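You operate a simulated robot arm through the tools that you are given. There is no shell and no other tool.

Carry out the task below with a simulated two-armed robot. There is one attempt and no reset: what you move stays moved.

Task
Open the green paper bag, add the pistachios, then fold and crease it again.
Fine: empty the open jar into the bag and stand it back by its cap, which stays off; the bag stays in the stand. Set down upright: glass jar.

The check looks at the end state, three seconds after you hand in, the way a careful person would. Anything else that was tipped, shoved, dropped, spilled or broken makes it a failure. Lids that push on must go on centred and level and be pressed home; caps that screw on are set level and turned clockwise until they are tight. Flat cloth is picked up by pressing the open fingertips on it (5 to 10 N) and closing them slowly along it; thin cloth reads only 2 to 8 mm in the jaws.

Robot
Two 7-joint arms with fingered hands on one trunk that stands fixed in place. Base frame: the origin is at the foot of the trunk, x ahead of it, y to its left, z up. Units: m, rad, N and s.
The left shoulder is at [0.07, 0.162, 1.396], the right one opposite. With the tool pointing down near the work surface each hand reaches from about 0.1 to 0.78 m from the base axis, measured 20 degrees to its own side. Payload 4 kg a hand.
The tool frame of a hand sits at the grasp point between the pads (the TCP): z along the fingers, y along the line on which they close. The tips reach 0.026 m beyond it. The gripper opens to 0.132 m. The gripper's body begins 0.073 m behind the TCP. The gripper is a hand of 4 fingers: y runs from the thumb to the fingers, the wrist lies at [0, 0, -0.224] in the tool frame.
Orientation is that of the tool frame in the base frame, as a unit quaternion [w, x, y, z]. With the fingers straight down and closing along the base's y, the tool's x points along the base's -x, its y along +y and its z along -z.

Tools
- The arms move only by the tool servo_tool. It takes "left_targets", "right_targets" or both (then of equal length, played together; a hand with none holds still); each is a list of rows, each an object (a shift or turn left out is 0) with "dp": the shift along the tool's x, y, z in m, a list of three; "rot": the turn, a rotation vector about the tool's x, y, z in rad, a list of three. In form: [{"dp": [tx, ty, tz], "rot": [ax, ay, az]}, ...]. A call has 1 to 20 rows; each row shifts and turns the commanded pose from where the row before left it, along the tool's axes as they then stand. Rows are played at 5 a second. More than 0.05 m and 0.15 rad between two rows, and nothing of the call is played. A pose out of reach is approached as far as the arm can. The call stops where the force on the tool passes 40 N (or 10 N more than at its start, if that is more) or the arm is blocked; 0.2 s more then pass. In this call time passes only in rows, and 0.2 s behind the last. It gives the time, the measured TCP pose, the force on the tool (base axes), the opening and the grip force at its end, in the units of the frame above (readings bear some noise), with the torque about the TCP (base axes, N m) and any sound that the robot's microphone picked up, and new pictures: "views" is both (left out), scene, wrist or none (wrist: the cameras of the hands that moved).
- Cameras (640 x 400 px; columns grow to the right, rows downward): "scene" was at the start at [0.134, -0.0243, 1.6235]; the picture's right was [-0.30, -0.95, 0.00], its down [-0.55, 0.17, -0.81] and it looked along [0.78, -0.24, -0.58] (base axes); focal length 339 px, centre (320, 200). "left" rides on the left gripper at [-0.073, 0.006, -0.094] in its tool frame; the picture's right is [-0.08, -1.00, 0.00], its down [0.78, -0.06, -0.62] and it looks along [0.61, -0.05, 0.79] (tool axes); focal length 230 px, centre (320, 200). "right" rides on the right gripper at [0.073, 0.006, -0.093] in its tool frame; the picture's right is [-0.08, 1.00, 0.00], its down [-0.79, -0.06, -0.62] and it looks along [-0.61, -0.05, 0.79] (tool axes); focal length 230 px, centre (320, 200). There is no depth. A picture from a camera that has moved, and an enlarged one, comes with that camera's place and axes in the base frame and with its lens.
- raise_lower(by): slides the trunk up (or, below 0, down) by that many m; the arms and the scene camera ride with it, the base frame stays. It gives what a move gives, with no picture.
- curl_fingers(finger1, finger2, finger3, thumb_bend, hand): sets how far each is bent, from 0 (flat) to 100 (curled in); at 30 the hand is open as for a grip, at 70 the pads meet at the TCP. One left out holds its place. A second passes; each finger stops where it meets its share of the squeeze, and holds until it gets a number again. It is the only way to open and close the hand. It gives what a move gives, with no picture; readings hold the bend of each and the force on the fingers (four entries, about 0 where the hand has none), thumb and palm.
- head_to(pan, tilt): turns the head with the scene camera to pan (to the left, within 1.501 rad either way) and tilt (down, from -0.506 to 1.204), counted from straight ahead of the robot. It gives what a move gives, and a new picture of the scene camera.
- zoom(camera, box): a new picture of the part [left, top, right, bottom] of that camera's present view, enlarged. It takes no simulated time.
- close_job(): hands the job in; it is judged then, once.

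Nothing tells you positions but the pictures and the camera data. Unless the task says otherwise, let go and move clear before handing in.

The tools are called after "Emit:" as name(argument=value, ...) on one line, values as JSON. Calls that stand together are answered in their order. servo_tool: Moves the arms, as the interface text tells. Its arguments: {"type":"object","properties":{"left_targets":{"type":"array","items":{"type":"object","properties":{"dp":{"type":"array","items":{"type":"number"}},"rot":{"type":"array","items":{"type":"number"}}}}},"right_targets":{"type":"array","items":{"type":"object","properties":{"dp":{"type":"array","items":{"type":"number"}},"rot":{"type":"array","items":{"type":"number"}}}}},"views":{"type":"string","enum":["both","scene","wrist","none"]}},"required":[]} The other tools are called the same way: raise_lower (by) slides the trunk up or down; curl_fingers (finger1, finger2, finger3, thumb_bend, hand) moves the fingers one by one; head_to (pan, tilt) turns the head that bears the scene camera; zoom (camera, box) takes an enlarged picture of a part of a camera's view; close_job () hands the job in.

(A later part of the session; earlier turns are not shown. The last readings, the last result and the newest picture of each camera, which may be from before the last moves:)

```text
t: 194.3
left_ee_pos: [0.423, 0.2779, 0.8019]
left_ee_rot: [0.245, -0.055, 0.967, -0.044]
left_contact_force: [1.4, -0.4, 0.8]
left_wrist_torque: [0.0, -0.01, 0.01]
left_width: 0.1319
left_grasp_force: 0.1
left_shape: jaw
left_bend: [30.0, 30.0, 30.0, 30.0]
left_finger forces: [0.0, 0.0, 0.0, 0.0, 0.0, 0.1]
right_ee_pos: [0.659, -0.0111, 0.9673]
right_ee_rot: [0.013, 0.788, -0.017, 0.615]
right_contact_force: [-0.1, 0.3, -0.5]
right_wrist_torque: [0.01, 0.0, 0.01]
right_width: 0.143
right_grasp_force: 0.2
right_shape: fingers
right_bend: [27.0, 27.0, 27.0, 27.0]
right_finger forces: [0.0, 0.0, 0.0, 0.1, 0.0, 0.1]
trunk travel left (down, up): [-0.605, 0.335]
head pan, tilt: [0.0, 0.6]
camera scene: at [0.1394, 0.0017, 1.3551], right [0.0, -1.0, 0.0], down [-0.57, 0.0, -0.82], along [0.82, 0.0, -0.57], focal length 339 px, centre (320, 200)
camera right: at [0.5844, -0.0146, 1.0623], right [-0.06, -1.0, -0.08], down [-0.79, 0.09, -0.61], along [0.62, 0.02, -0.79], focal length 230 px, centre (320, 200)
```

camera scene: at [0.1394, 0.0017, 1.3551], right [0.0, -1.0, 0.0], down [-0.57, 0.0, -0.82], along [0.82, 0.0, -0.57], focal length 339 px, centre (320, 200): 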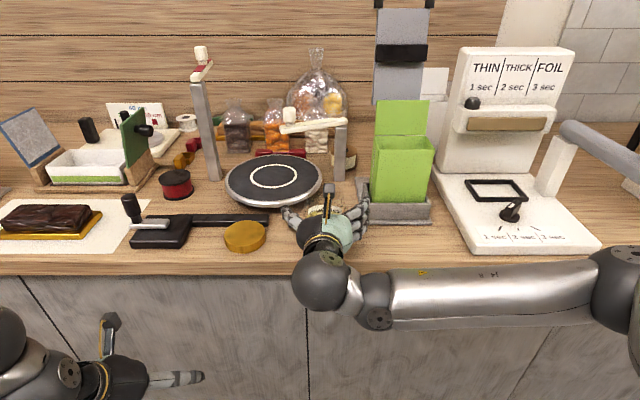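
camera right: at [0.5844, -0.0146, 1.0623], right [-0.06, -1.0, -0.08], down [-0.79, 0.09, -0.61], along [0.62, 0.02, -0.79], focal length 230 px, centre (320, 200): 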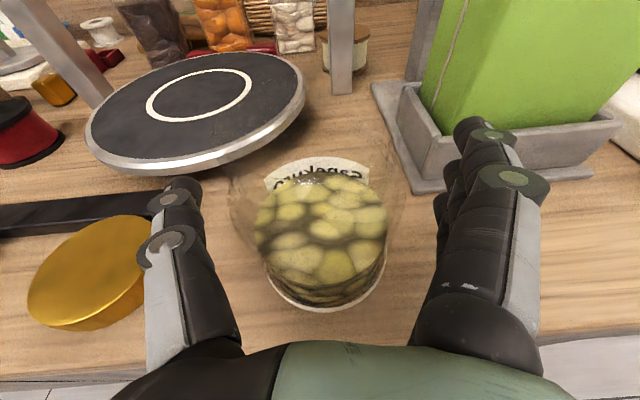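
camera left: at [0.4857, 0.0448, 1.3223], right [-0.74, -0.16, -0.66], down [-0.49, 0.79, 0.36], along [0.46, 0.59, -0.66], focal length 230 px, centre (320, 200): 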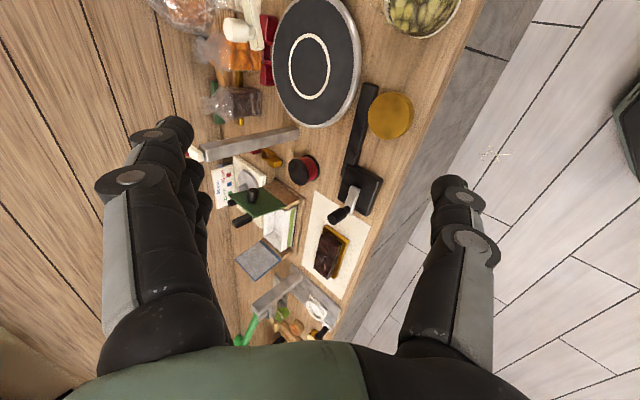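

The jar is between thumb and fingers. I'll ease back 5 mm and close gently in two steps.

Emit:
servo_tool(right_targets=[{"dp": [0, 0, -0.005]}], views="none")

Emit:
curl_fingers(hand="right", finger1=42, finger2=42, finger3=42, thumb_bend=42)

Emit:
zoom(camera="right", box=[160, 100, 500, 330])

```text
t: 194.7
left_ee_pos: [0.4214, 0.2793, 0.8031]
left_ee_rot: [0.245, -0.056, 0.967, -0.043]
left_contact_force: [-0.6, 0.3, 0.9]
left_wrist_torque: [0.0, -0.01, -0.04]
left_width: 0.132
left_grasp_force: 0.0
left_shape: jaw
left_bend: [30.0, 30.0, 30.0, 30.0]
left_finger forces: [0.0, 0.0, 0.0, 0.0, 0.0, 0.0]
right_ee_pos: [0.6513, -0.0103, 0.9685]
right_ee_rot: [0.013, 0.788, -0.017, 0.615]
right_contact_force: [0.9, -0.1, -0.2]
right_wrist_torque: [0.01, -0.04, 0.02]
right_width: 0.1427
right_grasp_force: 0.1
right_shape: fingers
right_bend: [27.0, 27.0, 27.0, 27.0]
right_finger forces: [0.0, 0.1, 0.0, 0.0, 0.0, 0.1]
trunk travel left (down, up): [-0.605, 0.335]
head pan, tilt: [0.0, 0.6]
```

```text
t: 195.7
left_ee_pos: [0.4221, 0.2794, 0.8015]
left_ee_rot: [0.247, -0.055, 0.967, -0.044]
left_contact_force: [-0.8, -0.1, -0.2]
left_wrist_torque: [-0.01, -0.01, 0.0]
left_width: 0.1319
left_grasp_force: 0.0
left_shape: jaw
left_bend: [30.0, 30.0, 30.0, 30.0]
left_finger forces: [0.0, 0.1, 0.1, 0.0, 0.0, 0.0]
right_ee_pos: [0.6521, -0.0113, 0.9691]
right_ee_rot: [0.011, 0.788, -0.015, 0.615]
right_contact_force: [-0.1, -0.4, -0.5]
right_wrist_torque: [0.01, 0.02, -0.03]
right_width: 0.0981
right_grasp_force: 0.0
right_shape: fingers
right_bend: [42.0, 42.0, 42.0, 42.0]
right_finger forces: [0.1, 0.0, 0.0, 0.0, 0.0, 0.1]
trunk travel left (down, up): [-0.605, 0.335]
head pan, tilt: [0.0, 0.6]
```

```text
1.74 times, centred on (330, 215) of right
camera zoom: at [0.5772, -0.014, 1.0635], right [-0.06, -1.0, -0.08], down [-0.79, 0.09, -0.61], along [0.62, 0.02, -0.79], focal length 400 px, centre (303, 174)
```

zoom: 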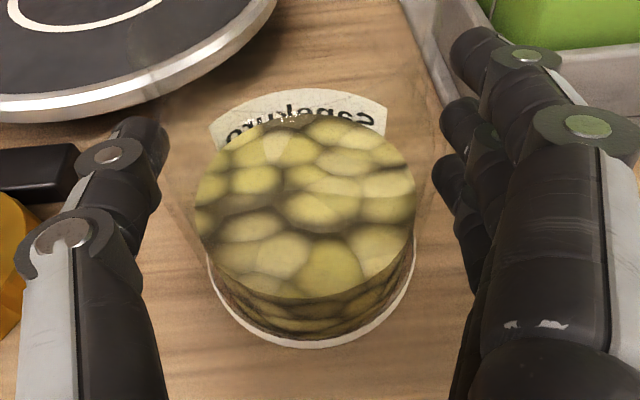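

It's centred. I'll close onto the glass.

Emit:
curl_fingers(hand="right", finger1=58, finger2=58, finger3=58, thumb_bend=58)

Emit:
zoom(camera="right", box=[160, 100, 500, 330])

```text
t: 196.7
left_ee_pos: [0.4219, 0.2792, 0.8018]
left_ee_rot: [0.246, -0.056, 0.967, -0.042]
left_contact_force: [0.4, -1.1, 0.4]
left_wrist_torque: [-0.01, -0.03, 0.03]
left_width: 0.1317
left_grasp_force: 0.1
left_shape: jaw
left_bend: [30.0, 30.0, 30.0, 30.0]
left_finger forces: [0.0, 0.1, 0.0, 0.1, 0.0, 0.0]
right_ee_pos: [0.6513, -0.0101, 0.9697]
right_ee_rot: [0.012, 0.788, -0.016, 0.616]
right_contact_force: [0.2, -0.7, 1.1]
right_wrist_torque: [-0.19, -0.01, -0.01]
right_width: 0.0782
right_grasp_force: 19.2
right_shape: fingers
right_bend: [50.0, 49.0, 47.0, 51.0]
right_finger forces: [5.5, 7.0, 7.1, 0.0, 18.6, 0.0]
trunk travel left (down, up): [-0.605, 0.335]
head pan, tilt: [0.0, 0.6]
```

```text
1.74 times, centred on (330, 215) of right
camera zoom: at [0.5772, -0.0141, 1.0635], right [-0.06, -1.0, -0.08], down [-0.78, 0.09, -0.61], along [0.62, 0.02, -0.79], focal length 400 px, centre (303, 174)
```

zoom: 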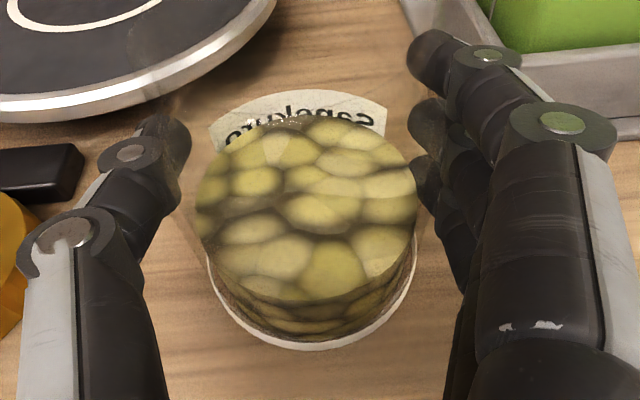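

I have a solid grip, 19 N, with all three fingers sharing it. I'll lift a few centimetres and check it stays level.

Emit:
servo_tool(right_targets=[{"dp": [0.0097, 0, -0.0024]}, {"dp": [0.0194, 0, -0.0049]}, {"dp": [0.029, 0, -0.0073]}], views="both")

```text
t: 197.5
left_ee_pos: [0.4221, 0.2792, 0.8021]
left_ee_rot: [0.246, -0.055, 0.967, -0.043]
left_contact_force: [0.7, -0.2, -0.2]
left_wrist_torque: [0.02, 0.02, -0.01]
left_width: 0.1321
left_grasp_force: 0.1
left_shape: jaw
left_bend: [30.0, 30.0, 30.0, 30.0]
left_finger forces: [0.1, 0.1, 0.0, 0.0, 0.0, 0.0]
right_ee_pos: [0.6489, -0.0106, 1.0282]
right_ee_rot: [0.013, 0.788, -0.016, 0.615]
right_contact_force: [-1.2, 1.0, -2.7]
right_wrist_torque: [-0.02, 0.0, -0.02]
right_width: 0.0777
right_grasp_force: 18.6
right_shape: fingers
right_bend: [50.0, 49.0, 48.0, 51.0]
right_finger forces: [5.0, 6.8, 6.8, 0.0, 18.9, 0.0]
trunk travel left (down, up): [-0.605, 0.335]
head pan, tilt: [0.0, 0.6]
camera scene: at [0.1388, 0.0022, 1.3551], right [0.0, -1.0, 0.0], down [-0.57, 0.0, -0.82], along [0.82, 0.0, -0.57], focal length 339 px, centre (320, 200)
camera right: at [0.5747, -0.0137, 1.1231], right [-0.06, -1.0, -0.07], down [-0.79, 0.09, -0.61], along [0.62, 0.02, -0.79], focal length 230 px, centre (320, 200)
```

scene: 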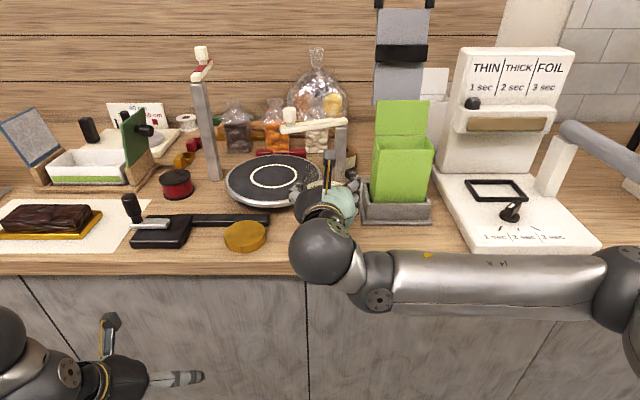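
right: 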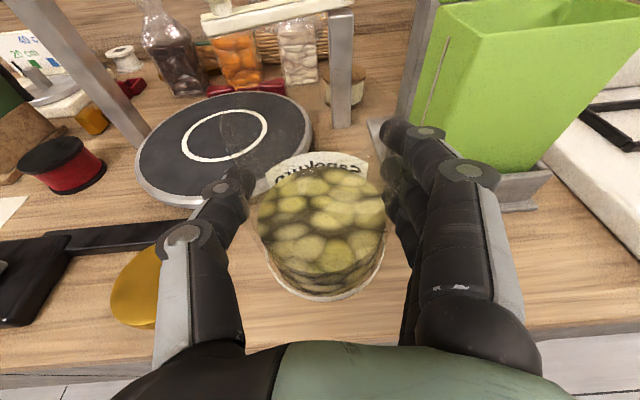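

The jar is held firmly and level, weighing about 2.7 N. I'll draw it back, then up and right to stand off in front of the bag.

Emit:
servo_tool(right_targets=[{"dp": [0.0057, 0, -0.0323]}, {"dp": [0.0057, 0, -0.0323]}, {"dp": [0.0157, 0, -0.0323]}, {"dp": [0.03, 0.0, -0.0075]}, {"dp": [0.0302, 0.03, -0.006]}, {"dp": [0.0252, 0.036, -0.005]}, {"dp": [0.0202, 0.036, -0.004]}, {"dp": [0.01, 0.036, -0.002]}, {"dp": [0.0, 0.036, 0]}], views="both")

```text
t: 199.5
left_ee_pos: [0.4221, 0.2783, 0.802]
left_ee_rot: [0.247, -0.056, 0.967, -0.042]
left_contact_force: [0.3, 0.0, -0.9]
left_wrist_torque: [-0.02, 0.02, -0.01]
left_width: 0.1321
left_grasp_force: 0.1
left_shape: jaw
left_bend: [30.0, 30.0, 30.0, 30.0]
left_finger forces: [0.0, 0.0, 0.0, 0.0, 0.0, 0.0]
right_ee_pos: [0.5591, -0.1837, 1.1974]
right_ee_rot: [0.013, 0.788, -0.017, 0.615]
right_contact_force: [0.7, -0.8, -2.7]
right_wrist_torque: [-0.04, 0.04, -0.01]
right_width: 0.0774
right_grasp_force: 18.6
right_shape: fingers
right_bend: [50.0, 49.0, 48.0, 51.0]
right_finger forces: [5.0, 6.6, 6.6, 0.0, 18.8, 0.0]
trunk travel left (down, up): [-0.605, 0.335]
head pan, tilt: [0.0, 0.6]
camera scene: at [0.1389, 0.0009, 1.3552], right [0.0, -1.0, 0.0], down [-0.57, 0.0, -0.82], along [0.82, 0.0, -0.57], focal length 339 px, centre (320, 200)
camera right: at [0.4839, -0.1868, 1.2919], right [-0.06, -1.0, -0.08], down [-0.79, 0.09, -0.61], along [0.62, 0.02, -0.79], focal length 230 px, centre (320, 200)
```

scene: 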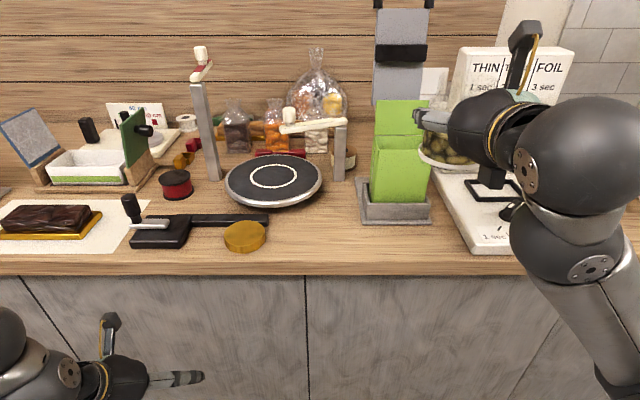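
right: 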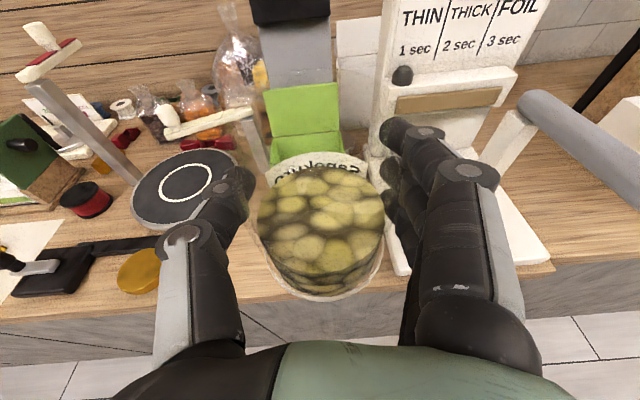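

The jar is at the standoff, level. My geometry says yawing the hand about 25° right puts the jar's lip over the mouth and keeps the glass clear of the flap all through the tilt. I'll yaw, then tilt partway to a safe 45° here.

Emit:
servo_tool(right_targets=[{"rot": [-0.142, 0, 0.0356]}, {"rot": [-0.142, 0, 0.0356]}, {"rot": [-0.142, 0, 0.0356]}, {"rot": [0, 0, -0.1]}, {"rot": [0, 0, -0.1]}, {"rot": [0, 0, -0.1]}, {"rot": [0, 0, -0.1]}, {"rot": [0, 0, -0.1]}, {"rot": [0, 0, -0.1]}, {"rot": [0, 0, -0.1]}], views="both")

```text
t: 201.7
left_ee_pos: [0.4218, 0.2787, 0.8016]
left_ee_rot: [0.246, -0.055, 0.967, -0.044]
left_contact_force: [-0.3, 0.2, -0.2]
left_wrist_torque: [0.05, 0.0, 0.0]
left_width: 0.1319
left_grasp_force: 0.1
left_shape: jaw
left_bend: [30.0, 30.0, 30.0, 30.0]
left_finger forces: [0.0, 0.0, 0.0, 0.2, 0.1, 0.0]
right_ee_pos: [0.5615, -0.2332, 1.1577]
right_ee_rot: [0.317, 0.778, 0.125, 0.528]
right_contact_force: [-0.3, 0.0, -2.9]
right_wrist_torque: [0.01, 0.02, 0.01]
right_width: 0.0771
right_grasp_force: 18.9
right_shape: fingers
right_bend: [50.0, 49.0, 48.0, 51.0]
right_finger forces: [4.6, 6.4, 6.4, 0.0, 19.7, 0.0]
right hand out of reach, approached as far as the arm can: row 2, 3
trunk travel left (down, up): [-0.605, 0.335]
head pan, tilt: [0.0, 0.6]
camera scene: at [0.139, 0.0019, 1.3551], right [0.0, -1.0, 0.0], down [-0.57, 0.0, -0.82], along [0.82, 0.0, -0.57], focal length 339 px, centre (320, 200)
camera right: at [0.5051, -0.1671, 1.2397], right [-0.17, -0.81, 0.57], down [-0.87, -0.14, -0.47], along [0.46, -0.57, -0.68], focal length 230 px, centre (320, 200)
```

scene: 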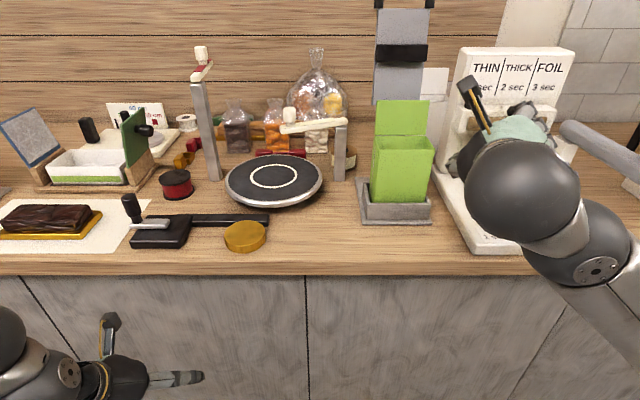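
right: 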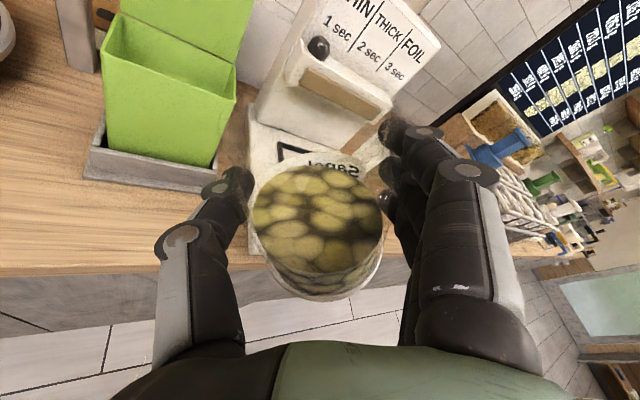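

The tilt is about 39° with the contents settled, yaw about 22°. I'll carry it in over the bag mouth at a safe height.

Emit:
servo_tool(right_targets=[{"dp": [0.0234, -0.0071, 0.0312]}, {"dp": [0.0234, -0.0071, 0.0312]}, {"dp": [0.0234, -0.0071, 0.0312]}], views="both")

```text
t: 202.5
left_ee_pos: [0.4231, 0.2788, 0.8015]
left_ee_rot: [0.246, -0.056, 0.967, -0.043]
left_contact_force: [0.4, -0.2, -0.7]
left_wrist_torque: [-0.01, 0.01, 0.0]
left_width: 0.132
left_grasp_force: 0.1
left_shape: jaw
left_bend: [30.0, 30.0, 30.0, 30.0]
left_finger forces: [0.0, 0.1, 0.2, 0.1, 0.1, 0.0]
right_ee_pos: [0.6793, -0.2152, 1.1756]
right_ee_rot: [0.318, 0.778, 0.125, 0.527]
right_contact_force: [-0.1, 0.1, -3.4]
right_wrist_torque: [0.0, 0.02, 0.0]
right_width: 0.0773
right_grasp_force: 19.1
right_shape: fingers
right_bend: [50.0, 49.0, 48.0, 51.0]
right_finger forces: [4.7, 6.4, 6.4, 0.1, 19.7, 0.0]
trunk travel left (down, up): [-0.605, 0.335]
head pan, tilt: [0.0, 0.6]
camera scene: at [0.1401, 0.0026, 1.3549], right [0.0, -1.0, 0.0], down [-0.57, 0.0, -0.82], along [0.82, 0.0, -0.57], focal length 339 px, centre (320, 200)
camera right: at [0.6247, -0.1484, 1.2574], right [-0.17, -0.81, 0.57], down [-0.87, -0.14, -0.47], along [0.46, -0.57, -0.68], focal length 230 px, centre (320, 200)
```

scene: 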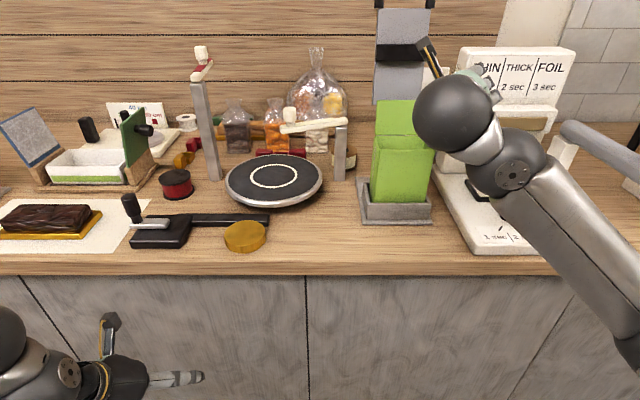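
right: 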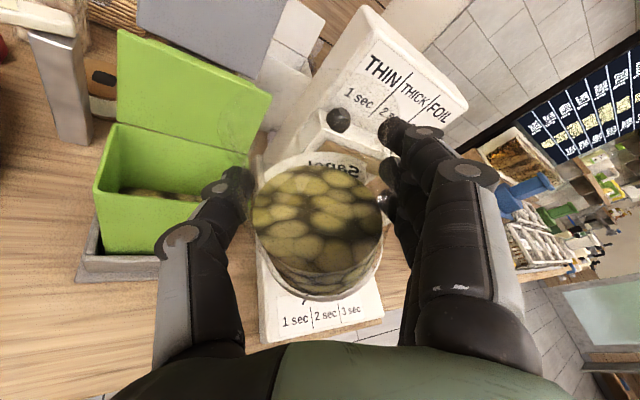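

Right on track. I'll make the last approach so the jar's lip will be over the mouth.

Emit:
servo_tool(right_targets=[{"dp": [0.023, -0.0073, 0.028]}, {"dp": [0.022, -0.0073, 0.027]}], views="both")

Emit:
zoom(camera="scene", box=[340, 60, 500, 240])

```text
t: 203.1
left_ee_pos: [0.4231, 0.2793, 0.8009]
left_ee_rot: [0.245, -0.056, 0.967, -0.043]
left_contact_force: [0.8, 0.4, -1.2]
left_wrist_torque: [-0.01, 0.0, 0.01]
left_width: 0.1318
left_grasp_force: 0.0
left_shape: jaw
left_bend: [30.0, 30.0, 30.0, 30.0]
left_finger forces: [0.0, 0.0, 0.0, 0.0, 0.0, 0.1]
right_ee_pos: [0.7477, -0.2033, 1.1844]
right_ee_rot: [0.318, 0.778, 0.125, 0.527]
right_contact_force: [0.5, 0.2, -3.8]
right_wrist_torque: [0.04, 0.0, -0.01]
right_width: 0.0776
right_grasp_force: 18.6
right_shape: fingers
right_bend: [50.0, 49.0, 48.0, 51.0]
right_finger forces: [4.8, 6.4, 6.5, 0.1, 19.8, 0.0]
trunk travel left (down, up): [-0.605, 0.335]
head pan, tilt: [0.0, 0.6]
camera scene: at [0.1402, 0.0027, 1.3549], right [0.0, -1.0, 0.0], down [-0.57, 0.0, -0.82], along [0.82, 0.0, -0.57], focal length 339 px, centre (320, 200)
camera right: at [0.6923, -0.136, 1.2662], right [-0.17, -0.81, 0.57], down [-0.87, -0.14, -0.47], along [0.46, -0.57, -0.68], focal length 230 px, centre (320, 200)
```

scene: 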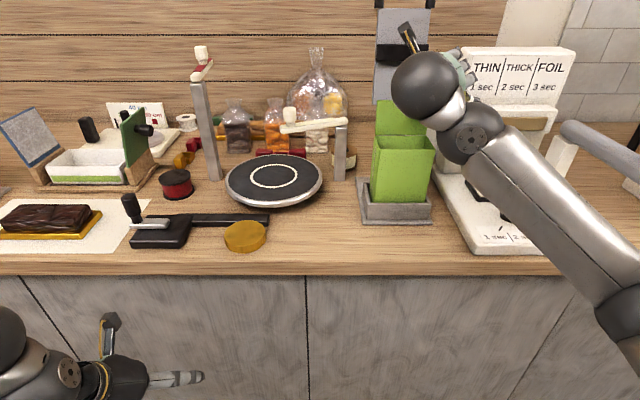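
right: 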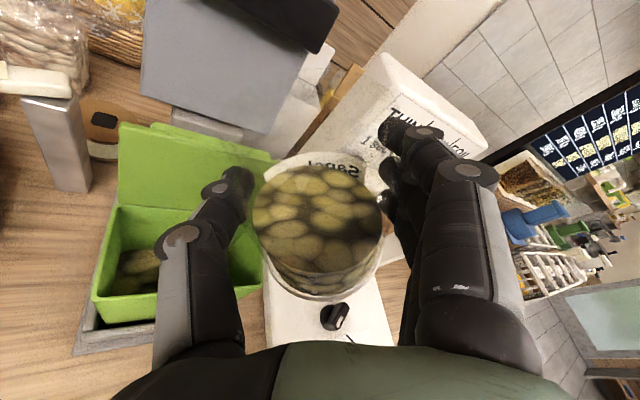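

```text
2.22 times, centred on (420, 150) of scene
camera zoom: at [0.1402, 0.0027, 1.3549], right [0.0, -1.0, 0.0], down [-0.57, 0.0, -0.82], along [0.82, 0.0, -0.57], focal length 754 px, centre (98, 311)
```

zoom: 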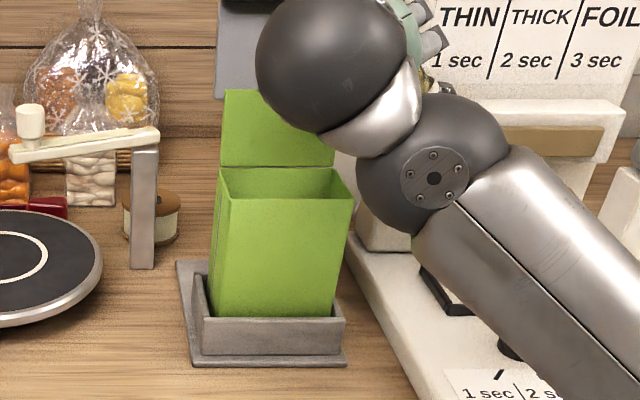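

The lip is over the mouth and there's no contact. I'll tilt further, slowly, to about 75°.

Emit:
servo_tool(right_targets=[{"rot": [0, 0, -0.1]}, {"rot": [0, 0, -0.1]}, {"rot": [0, 0, -0.1]}, {"rot": [0, 0, -0.1]}, {"rot": [0, 0, -0.1]}, {"rot": [0, 0, -0.1]}], views="both")

Emit:
zoom(camera="right", box=[0, 60, 420, 360])

```text
t: 204.5
left_ee_pos: [0.4227, 0.2791, 0.8021]
left_ee_rot: [0.246, -0.055, 0.967, -0.044]
left_contact_force: [-0.1, 0.1, 0.1]
left_wrist_torque: [0.0, 0.01, 0.01]
left_width: 0.1317
left_grasp_force: 0.1
left_shape: jaw
left_bend: [30.0, 30.0, 30.0, 30.0]
left_finger forces: [0.0, 0.1, 0.0, 0.0, 0.1, 0.0]
right_ee_pos: [0.7471, -0.2, 1.1848]
right_ee_rot: [0.46, 0.706, 0.349, 0.409]
right_contact_force: [-0.4, -0.3, -3.4]
right_wrist_torque: [0.05, 0.0, 0.03]
right_width: 0.0773
right_grasp_force: 18.6
right_shape: fingers
right_bend: [50.0, 49.0, 48.0, 51.0]
right_finger forces: [4.8, 6.2, 6.3, 0.0, 20.3, 0.1]
trunk travel left (down, up): [-0.605, 0.335]
head pan, tilt: [0.0, 0.6]
camera scene: at [0.1392, 0.002, 1.3551], right [0.0, -1.0, 0.0], down [-0.57, 0.0, -0.82], along [0.82, 0.0, -0.57], focal length 339 px, centre (320, 200)
camera right: at [0.6935, -0.1051, 1.233], right [0.08, -0.4, 0.91], down [-0.89, -0.44, -0.11], along [0.44, -0.8, -0.39], focal length 230 px, centre (320, 200)
```

scene: 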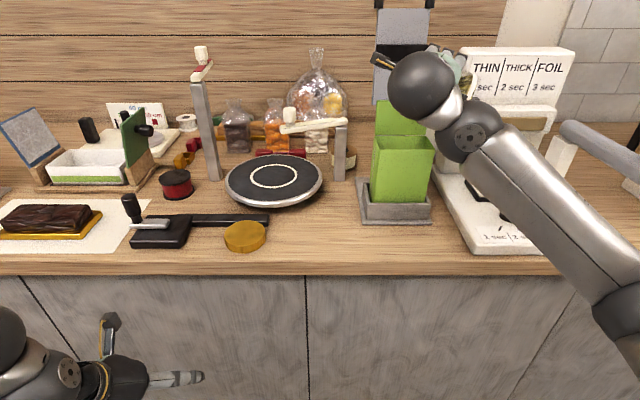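
right: 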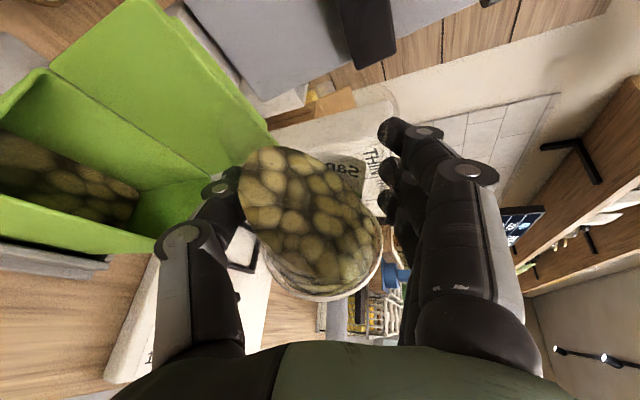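

```text
1.33 times, centred on (210, 210) of right
camera zoom: at [0.6935, -0.1051, 1.233], right [0.08, -0.4, 0.91], down [-0.89, -0.44, -0.11], along [0.44, -0.8, -0.39], focal length 307 px, centre (467, 187)
```

zoom: 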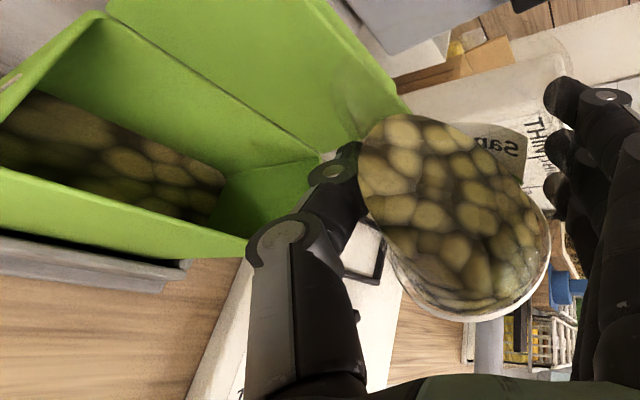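

The nuts level themselves as the jar tilts, close to spilling over the lip now. I'll lower it slightly toward the mouth and continue the tilt slowly.

Emit:
servo_tool(right_targets=[{"dp": [-0.006, -0.0125, 0.007]}, {"dp": [-0.0065, -0.0125, 0.007]}, {"rot": [0, 0, -0.06]}, {"rot": [0, 0, -0.06]}, {"rot": [0, 0, -0.06]}, {"rot": [0, 0, -0.06]}], views="both")

Emit:
zoom(camera="right", box=[0, 60, 420, 360])

```text
t: 205.9
left_ee_pos: [0.4229, 0.2792, 0.8022]
left_ee_rot: [0.246, -0.056, 0.967, -0.042]
left_contact_force: [-0.6, 1.9, -0.5]
left_wrist_torque: [-0.02, 0.01, -0.01]
left_width: 0.1317
left_grasp_force: 0.1
left_shape: jaw
left_bend: [30.0, 30.0, 30.0, 30.0]
left_finger forces: [0.0, 0.0, 0.1, 0.0, 0.1, 0.0]
right_ee_pos: [0.7506, -0.2082, 1.1543]
right_ee_rot: [0.505, 0.66, 0.431, 0.352]
right_contact_force: [1.0, -1.1, -3.8]
right_wrist_torque: [0.04, 0.03, 0.0]
right_width: 0.0775
right_grasp_force: 19.3
right_shape: fingers
right_bend: [50.0, 49.0, 48.0, 51.0]
right_finger forces: [4.8, 6.4, 6.3, 0.1, 20.5, 0.0]
trunk travel left (down, up): [-0.605, 0.335]
head pan, tilt: [0.0, 0.6]
camera scene: at [0.1392, 0.0019, 1.3551], right [0.0, -1.0, 0.0], down [-0.57, 0.0, -0.82], along [0.82, 0.0, -0.57], focal length 339 px, centre (320, 200)
camera right: at [0.6951, -0.107, 1.187], right [0.18, -0.19, 0.96], down [-0.87, -0.49, 0.07], along [0.46, -0.85, -0.26], focal length 230 px, centre (320, 200)
```

scene: 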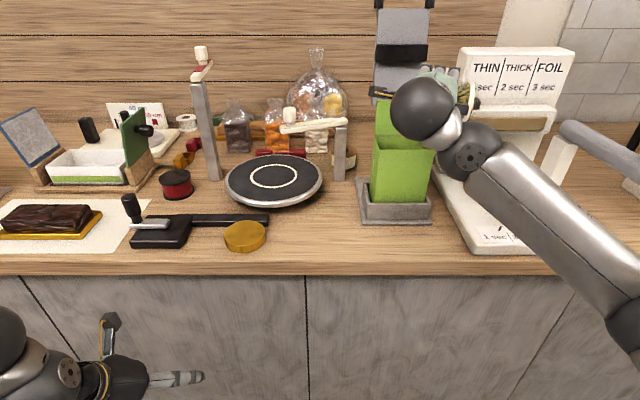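
right: 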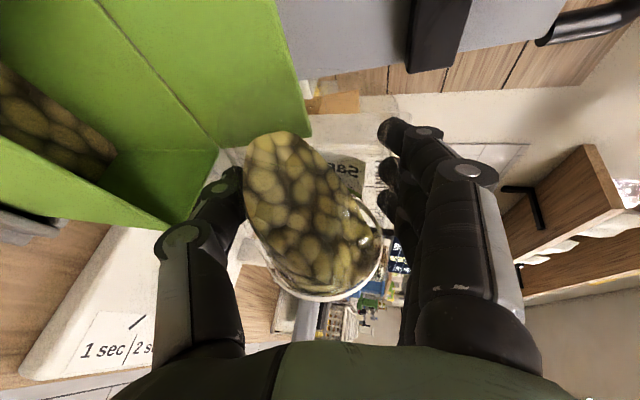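

```text
1.33 times, centred on (210, 210) of right
camera zoom: at [0.6951, -0.107, 1.187], right [0.18, -0.19, 0.96], down [-0.87, -0.49, 0.07], along [0.46, -0.85, -0.26], focal length 307 px, centre (467, 187)
```

zoom: 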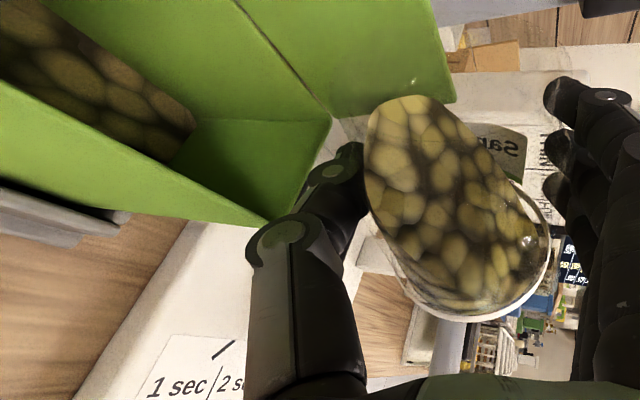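

About 88° now and the contents are right at the lip, which sits over the middle of the mouth. I'll continue gently.

Emit:
servo_tool(right_targets=[{"rot": [0, 0, -0.05]}, {"rot": [0, 0, -0.05]}, {"rot": [0, 0, -0.05]}, {"rot": [0, 0, -0.05]}, {"rot": [0, 0, 0]}, {"rot": [0, 0, 0]}], views="both")

Emit:
zoom(camera="right", box=[0, 60, 420, 360])

```text
t: 207.3
left_ee_pos: [0.4214, 0.279, 0.802]
left_ee_rot: [0.247, -0.056, 0.967, -0.043]
left_contact_force: [-0.6, -0.2, -0.7]
left_wrist_torque: [0.04, -0.01, 0.01]
left_width: 0.132
left_grasp_force: 0.1
left_shape: jaw
left_bend: [30.0, 30.0, 30.0, 30.0]
left_finger forces: [0.0, 0.0, 0.1, 0.1, 0.0, 0.0]
right_ee_pos: [0.7516, -0.2074, 1.1549]
right_ee_rot: [0.537, 0.614, 0.494, 0.301]
right_contact_force: [0.1, -0.8, -2.6]
right_wrist_torque: [0.03, 0.02, -0.03]
right_width: 0.0776
right_grasp_force: 19.0
right_shape: fingers
right_bend: [50.0, 49.0, 48.0, 51.0]
right_finger forces: [4.9, 6.2, 6.3, 0.0, 20.5, 0.0]
trunk travel left (down, up): [-0.605, 0.335]
head pan, tilt: [0.0, 0.6]
camera scene: at [0.1391, 0.002, 1.3551], right [0.0, -1.0, 0.0], down [-0.57, 0.0, -0.82], along [0.82, 0.0, -0.57], focal length 339 px, centre (320, 200)
camera right: at [0.6923, -0.1066, 1.1724], right [0.26, -0.01, 0.97], down [-0.83, -0.51, 0.22], along [0.49, -0.86, -0.14], focal length 230 px, centre (320, 200)
```

scene: 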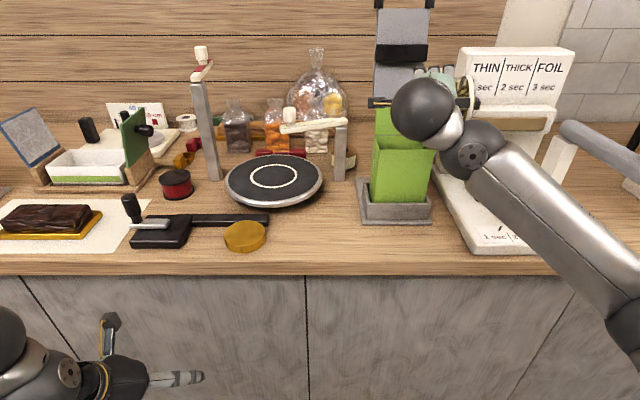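
right: 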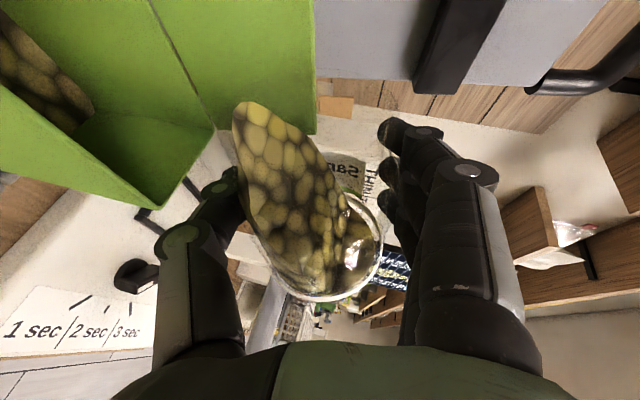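

```text
1.33 times, centred on (210, 210) of right
camera zoom: at [0.6923, -0.1066, 1.1724], right [0.26, -0.01, 0.97], down [-0.83, -0.51, 0.22], along [0.49, -0.86, -0.14], focal length 307 px, centre (467, 187)
```

zoom: 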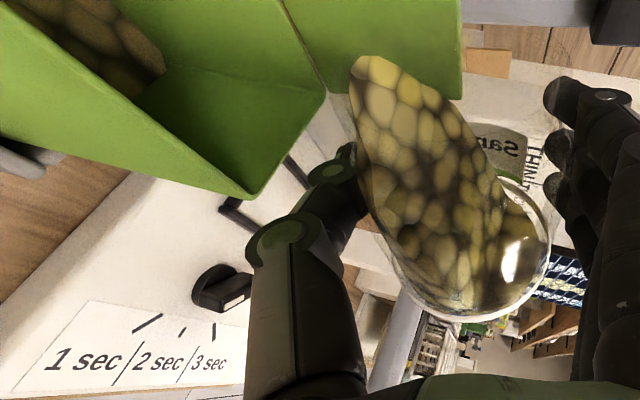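

The contents have reached the lip, and checking by projection, the lip is above the middle of the mouth. I'll keep tilting to pour.

Emit:
servo_tool(right_targets=[{"rot": [0, 0, -0.04]}, {"rot": [0, 0, -0.04]}, {"rot": [0, 0, -0.04]}, {"rot": [0, 0, -0.04]}, {"rot": [0, 0, -0.04]}, {"rot": [0, 0, 0]}, {"rot": [0, 0, 0]}], views="both")

Emit:
zoom(camera="right", box=[0, 60, 420, 360])

Emit:
zoom(camera="scene", box=[340, 60, 500, 240])

```text
t: 208.9
left_ee_pos: [0.4224, 0.2792, 0.8013]
left_ee_rot: [0.246, -0.056, 0.967, -0.043]
left_contact_force: [0.9, 0.3, 0.6]
left_wrist_torque: [0.0, 0.02, -0.01]
left_width: 0.132
left_grasp_force: 0.2
left_shape: jaw
left_bend: [30.0, 30.0, 30.0, 30.0]
left_finger forces: [0.0, 0.0, 0.0, 0.1, 0.1, 0.0]
right_ee_pos: [0.751, -0.2076, 1.1557]
right_ee_rot: [0.564, 0.561, 0.554, 0.245]
right_contact_force: [-0.8, -0.3, -2.4]
right_wrist_torque: [0.01, 0.0, 0.02]
right_width: 0.0774
right_grasp_force: 19.1
right_shape: fingers
right_bend: [50.0, 49.0, 48.0, 51.0]
right_finger forces: [5.0, 6.3, 6.4, 0.1, 20.1, 0.0]
trunk travel left (down, up): [-0.605, 0.335]
head pan, tilt: [0.0, 0.6]
camera scene: at [0.1391, 0.002, 1.3551], right [0.0, -1.0, 0.0], down [-0.57, 0.0, -0.82], along [0.82, 0.0, -0.57], focal length 339 px, centre (320, 200)
camera right: at [0.6881, -0.1079, 1.1589], right [0.32, 0.18, 0.93], down [-0.79, -0.5, 0.37], along [0.53, -0.85, -0.02], focal length 230 px, centre (320, 200)
```

scene: 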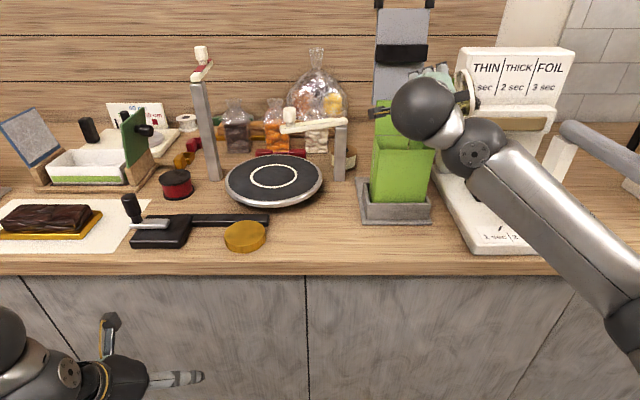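
right: 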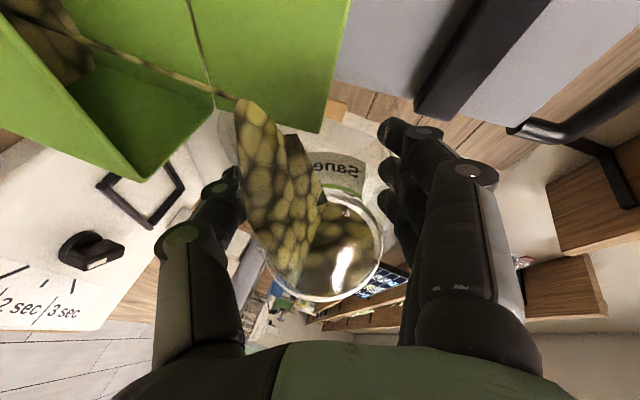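

```text
1.33 times, centred on (210, 210) of right
camera zoom: at [0.6881, -0.1079, 1.1589], right [0.32, 0.18, 0.93], down [-0.79, -0.5, 0.37], along [0.53, -0.85, -0.02], focal length 307 px, centre (467, 187)
```

zoom: 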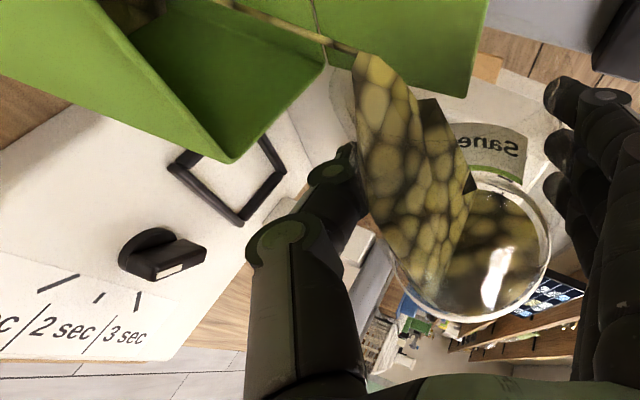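

```text
2.22 times, centred on (420, 150) of scene
camera zoom: at [0.1391, 0.002, 1.3551], right [0.0, -1.0, 0.0], down [-0.57, 0.0, -0.82], along [0.82, 0.0, -0.57], focal length 754 px, centre (98, 311)
```

zoom: 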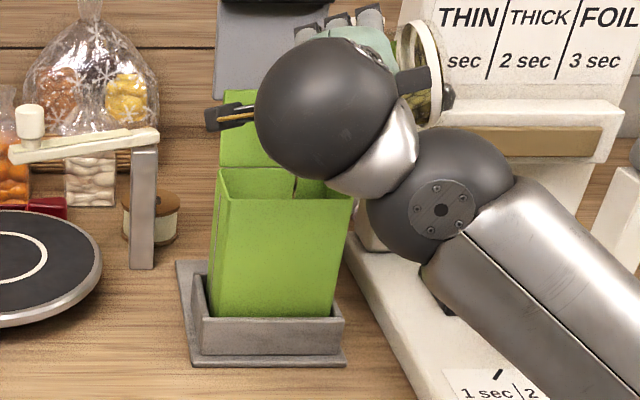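

A thin stream is falling straight into the bag. I'll hold here a moment and let it run.

Emit:
servo_tool(right_targets=[{"rot": [0, 0, 0]}, {"rot": [0, 0, 0]}, {"rot": [0, 0, 0]}, {"rot": [0, 0, 0]}, {"rot": [0, 0, 0]}, {"rot": [0, 0, 0]}, {"rot": [0, 0, 0]}, {"rot": [0, 0, 0]}, {"rot": [0, 0, 0]}, {"rot": [0, 0, 0]}], views="wrist")

```text
t: 211.1
left_ee_pos: [0.4228, 0.2784, 0.8023]
left_ee_rot: [0.246, -0.055, 0.967, -0.043]
left_contact_force: [-0.9, 0.2, -0.1]
left_wrist_torque: [0.0, 0.05, -0.01]
left_width: 0.1319
left_grasp_force: 0.1
left_shape: jaw
left_bend: [30.0, 30.0, 30.0, 30.0]
left_finger forces: [0.0, 0.1, 0.0, 0.0, 0.1, 0.0]
right_ee_pos: [0.7523, -0.2079, 1.1546]
right_ee_rot: [0.564, 0.562, 0.553, 0.245]
right_contact_force: [0.4, 1.2, -2.4]
right_wrist_torque: [0.02, 0.04, -0.03]
right_width: 0.0773
right_grasp_force: 19.5
right_shape: fingers
right_bend: [50.0, 49.0, 48.0, 51.0]
right_finger forces: [5.0, 6.4, 6.4, 0.1, 20.0, 0.0]
trunk travel left (down, up): [-0.605, 0.335]
head pan, tilt: [0.0, 0.6]
camera right: at [0.6881, -0.1079, 1.159], right [0.32, 0.18, 0.93], down [-0.79, -0.5, 0.37], along [0.53, -0.85, -0.02], focal length 230 px, centre (320, 200)
```

right: 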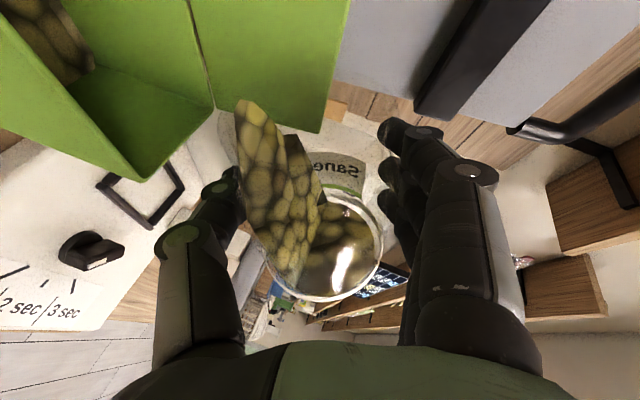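

The flow stops when the tilt stops. I'll continue tilting in small steps while shifting the jar slightly so the lip stays centred over the mouth.

Emit:
servo_tool(right_targets=[{"dp": [0.0037, 0.0015, 0.0005], "rot": [0, 0, -0.04]}, {"dp": [0.0037, 0.0015, 0.0005], "rot": [0, 0, -0.04]}, {"dp": [0.0037, 0.0015, 0.0005]}, {"dp": [0.0037, 0.0015, 0.0005], "rot": [0, 0, -0.04]}, {"dp": [0.0037, 0.0015, 0.0005], "rot": [0, 0, -0.04]}, {"rot": [0, 0, 0]}, {"dp": [0.0037, 0.0015, 0.0005], "rot": [0, 0, -0.04]}, {"rot": [0, 0, -0.04]}, {"rot": [0, 0, 0]}, {"rot": [0, 0, 0]}], views="both")

Emit:
zoom(camera="right", box=[0, 60, 420, 360])

Emit:
zoom(camera="scene", box=[340, 60, 500, 240])

```text
t: 213.3
left_ee_pos: [0.4215, 0.2779, 0.802]
left_ee_rot: [0.246, -0.056, 0.967, -0.043]
left_contact_force: [-0.4, -0.5, 0.2]
left_wrist_torque: [0.01, 0.01, -0.01]
left_width: 0.1317
left_grasp_force: 0.1
left_shape: jaw
left_bend: [30.0, 30.0, 30.0, 30.0]
left_finger forces: [0.0, 0.0, 0.0, 0.0, 0.0, 0.0]
right_ee_pos: [0.7622, -0.1857, 1.1549]
right_ee_rot: [0.59, 0.491, 0.616, 0.175]
right_contact_force: [-1.8, 0.2, -2.1]
right_wrist_torque: [0.0, 0.02, -0.01]
right_width: 0.0776
right_grasp_force: 19.6
right_shape: fingers
right_bend: [50.0, 49.0, 48.0, 51.0]
right_finger forces: [5.2, 6.5, 6.5, 0.1, 19.8, 0.0]
trunk travel left (down, up): [-0.605, 0.335]
head pan, tilt: [0.0, 0.6]
camera scene: at [0.1389, 0.0021, 1.3551], right [0.0, -1.0, 0.0], down [-0.57, 0.0, -0.82], along [0.82, 0.0, -0.57], focal length 339 px, centre (320, 200)
camera right: at [0.6926, -0.0918, 1.1423], right [0.38, 0.39, 0.84], down [-0.72, -0.44, 0.54], along [0.58, -0.81, 0.11], focal length 230 px, centre (320, 200)
```

scene: 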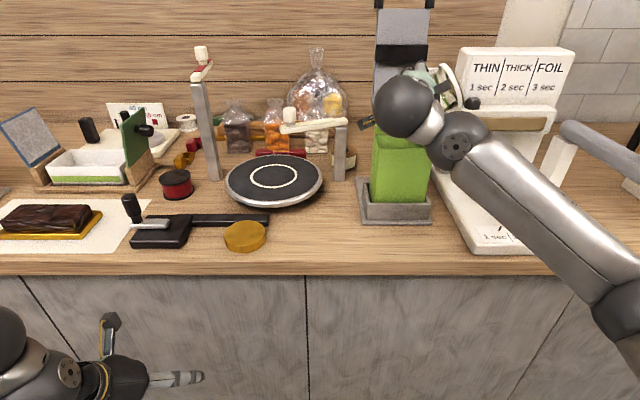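
right: 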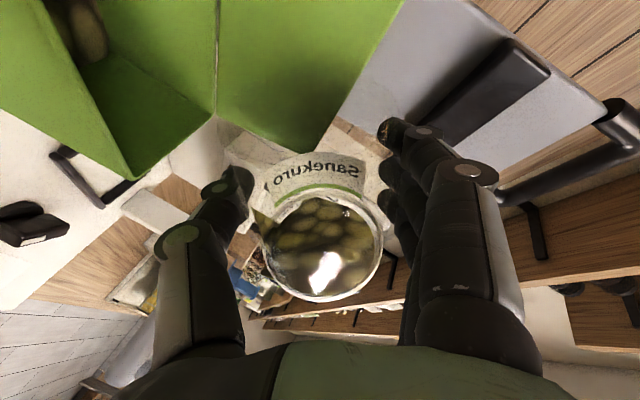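

```text
1.33 times, centred on (210, 210) of right
camera zoom: at [0.6926, -0.0918, 1.1423], right [0.38, 0.39, 0.84], down [-0.72, -0.44, 0.54], along [0.58, -0.81, 0.11], focal length 307 px, centre (467, 187)
```

zoom: 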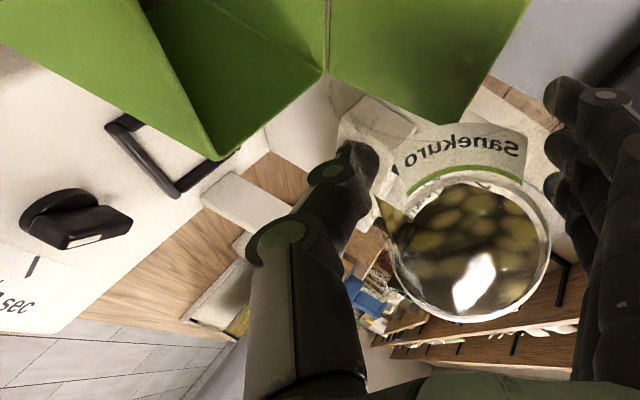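

```text
2.22 times, centred on (420, 150) of scene
camera zoom: at [0.1389, 0.0021, 1.3551], right [0.0, -1.0, 0.0], down [-0.57, 0.0, -0.82], along [0.82, 0.0, -0.57], focal length 754 px, centre (98, 311)
```

zoom: 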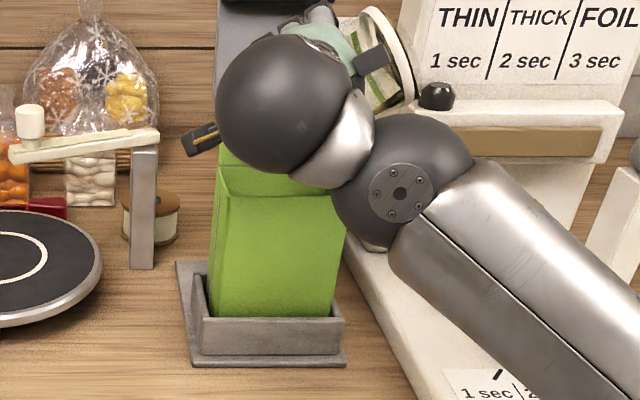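

Most of it is out. I'll tilt further, toward 145° and beyond, to empty the rest.

Emit:
servo_tool(right_targets=[{"dp": [0.0021, 0.0012, -0.0008], "rot": [0, 0, -0.05]}, {"dp": [0.0021, 0.0012, -0.0008], "rot": [0, 0, -0.05]}, {"dp": [0.0021, 0.0012, -0.0008], "rot": [0, 0, -0.05]}, {"dp": [0.0021, 0.0012, -0.0008], "rot": [0, 0, -0.05]}, {"dp": [0.0021, 0.0012, -0.0008], "rot": [0, 0, -0.05]}, {"dp": [0.0021, 0.0012, -0.0008], "rot": [0, 0, -0.05]}, {"dp": [0.0021, 0.0012, -0.0008], "rot": [0, 0, -0.05]}, {"dp": [0.0021, 0.0012, -0.0008], "rot": [0, 0, -0.05]}, {"rot": [0, 0, -0.05]}, {"rot": [0, 0, -0.05]}, {"rot": [0, 0, 0]}, {"rot": [0, 0, 0]}], views="both")

Emit:
zoom(camera="right", box=[0, 60, 420, 360])

Emit:
zoom(camera="scene", box=[340, 60, 500, 240])

```text
t: 215.9
left_ee_pos: [0.4225, 0.2786, 0.8011]
left_ee_rot: [0.246, -0.055, 0.967, -0.043]
left_contact_force: [-0.2, 0.3, -0.2]
left_wrist_torque: [-0.02, -0.01, 0.03]
left_width: 0.1317
left_grasp_force: 0.1
left_shape: jaw
left_bend: [30.0, 30.0, 30.0, 30.0]
left_finger forces: [0.0, 0.0, 0.0, 0.0, 0.0, 0.1]
right_ee_pos: [0.7627, -0.1661, 1.1517]
right_ee_rot: [0.615, 0.325, 0.718, 0.024]
right_contact_force: [-0.1, -0.7, 0.3]
right_wrist_torque: [0.1, -0.07, -0.05]
right_width: 0.0775
right_grasp_force: 19.7
right_shape: fingers
right_bend: [50.0, 49.0, 48.0, 51.0]
right_finger forces: [7.1, 6.6, 6.6, 0.1, 19.5, 0.1]
trunk travel left (down, up): [-0.605, 0.335]
head pan, tilt: [0.0, 0.6]
camera scene: at [0.1386, 0.0019, 1.3552], right [0.0, -1.0, 0.0], down [-0.57, 0.0, -0.82], along [0.82, 0.0, -0.57], focal length 339 px, centre (320, 200)
camera right: at [0.6778, -0.0925, 1.1139], right [0.44, 0.75, 0.5], down [-0.56, -0.21, 0.8], along [0.71, -0.63, 0.32], focal length 230 px, centre (320, 200)
```

scene: 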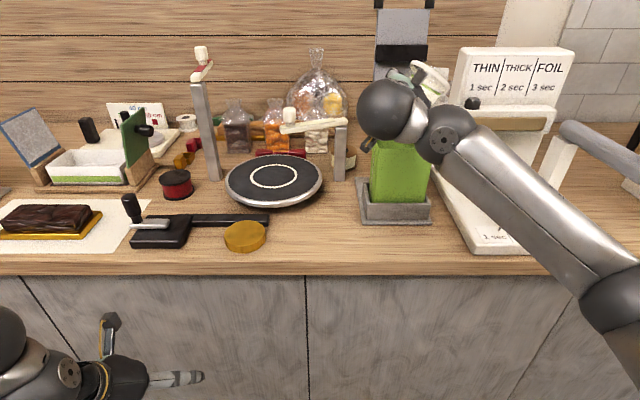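
right: 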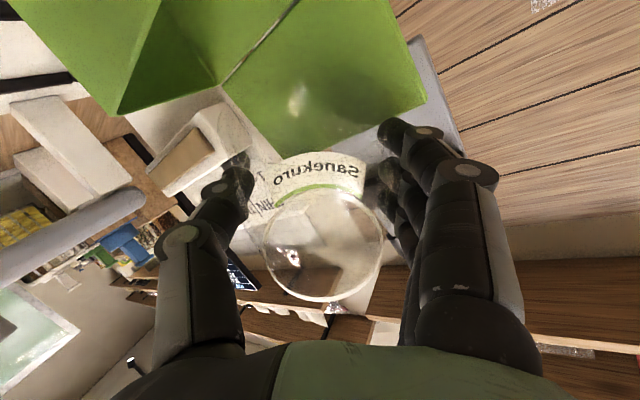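

```text
1.33 times, centred on (210, 210) of right
camera zoom: at [0.6778, -0.0925, 1.1139], right [0.44, 0.75, 0.5], down [-0.56, -0.21, 0.8], along [0.71, -0.63, 0.32], focal length 307 px, centre (467, 187)
```

zoom: 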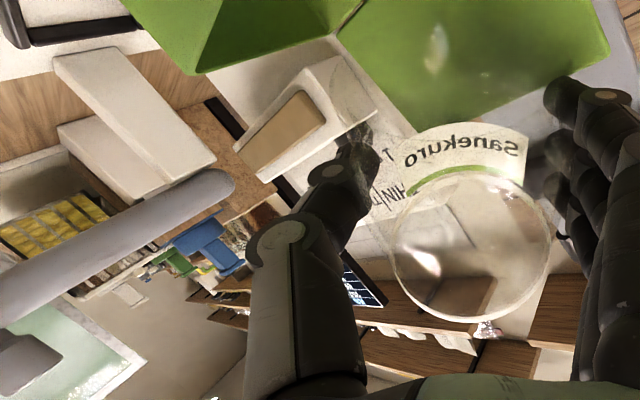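

```text
2.22 times, centred on (420, 150) of scene
camera zoom: at [0.1386, 0.0019, 1.3552], right [0.0, -1.0, 0.0], down [-0.57, 0.0, -0.82], along [0.82, 0.0, -0.57], focal length 754 px, centre (98, 311)
```

zoom: 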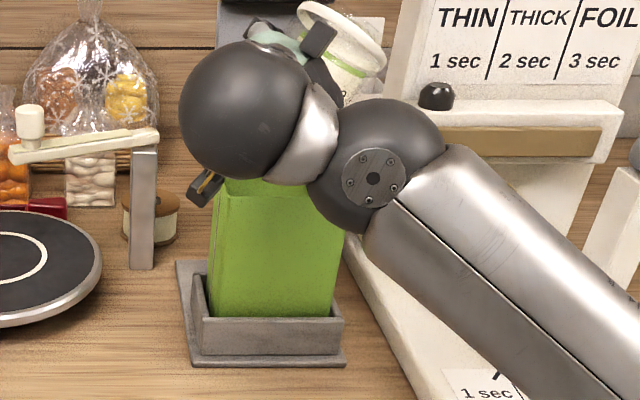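

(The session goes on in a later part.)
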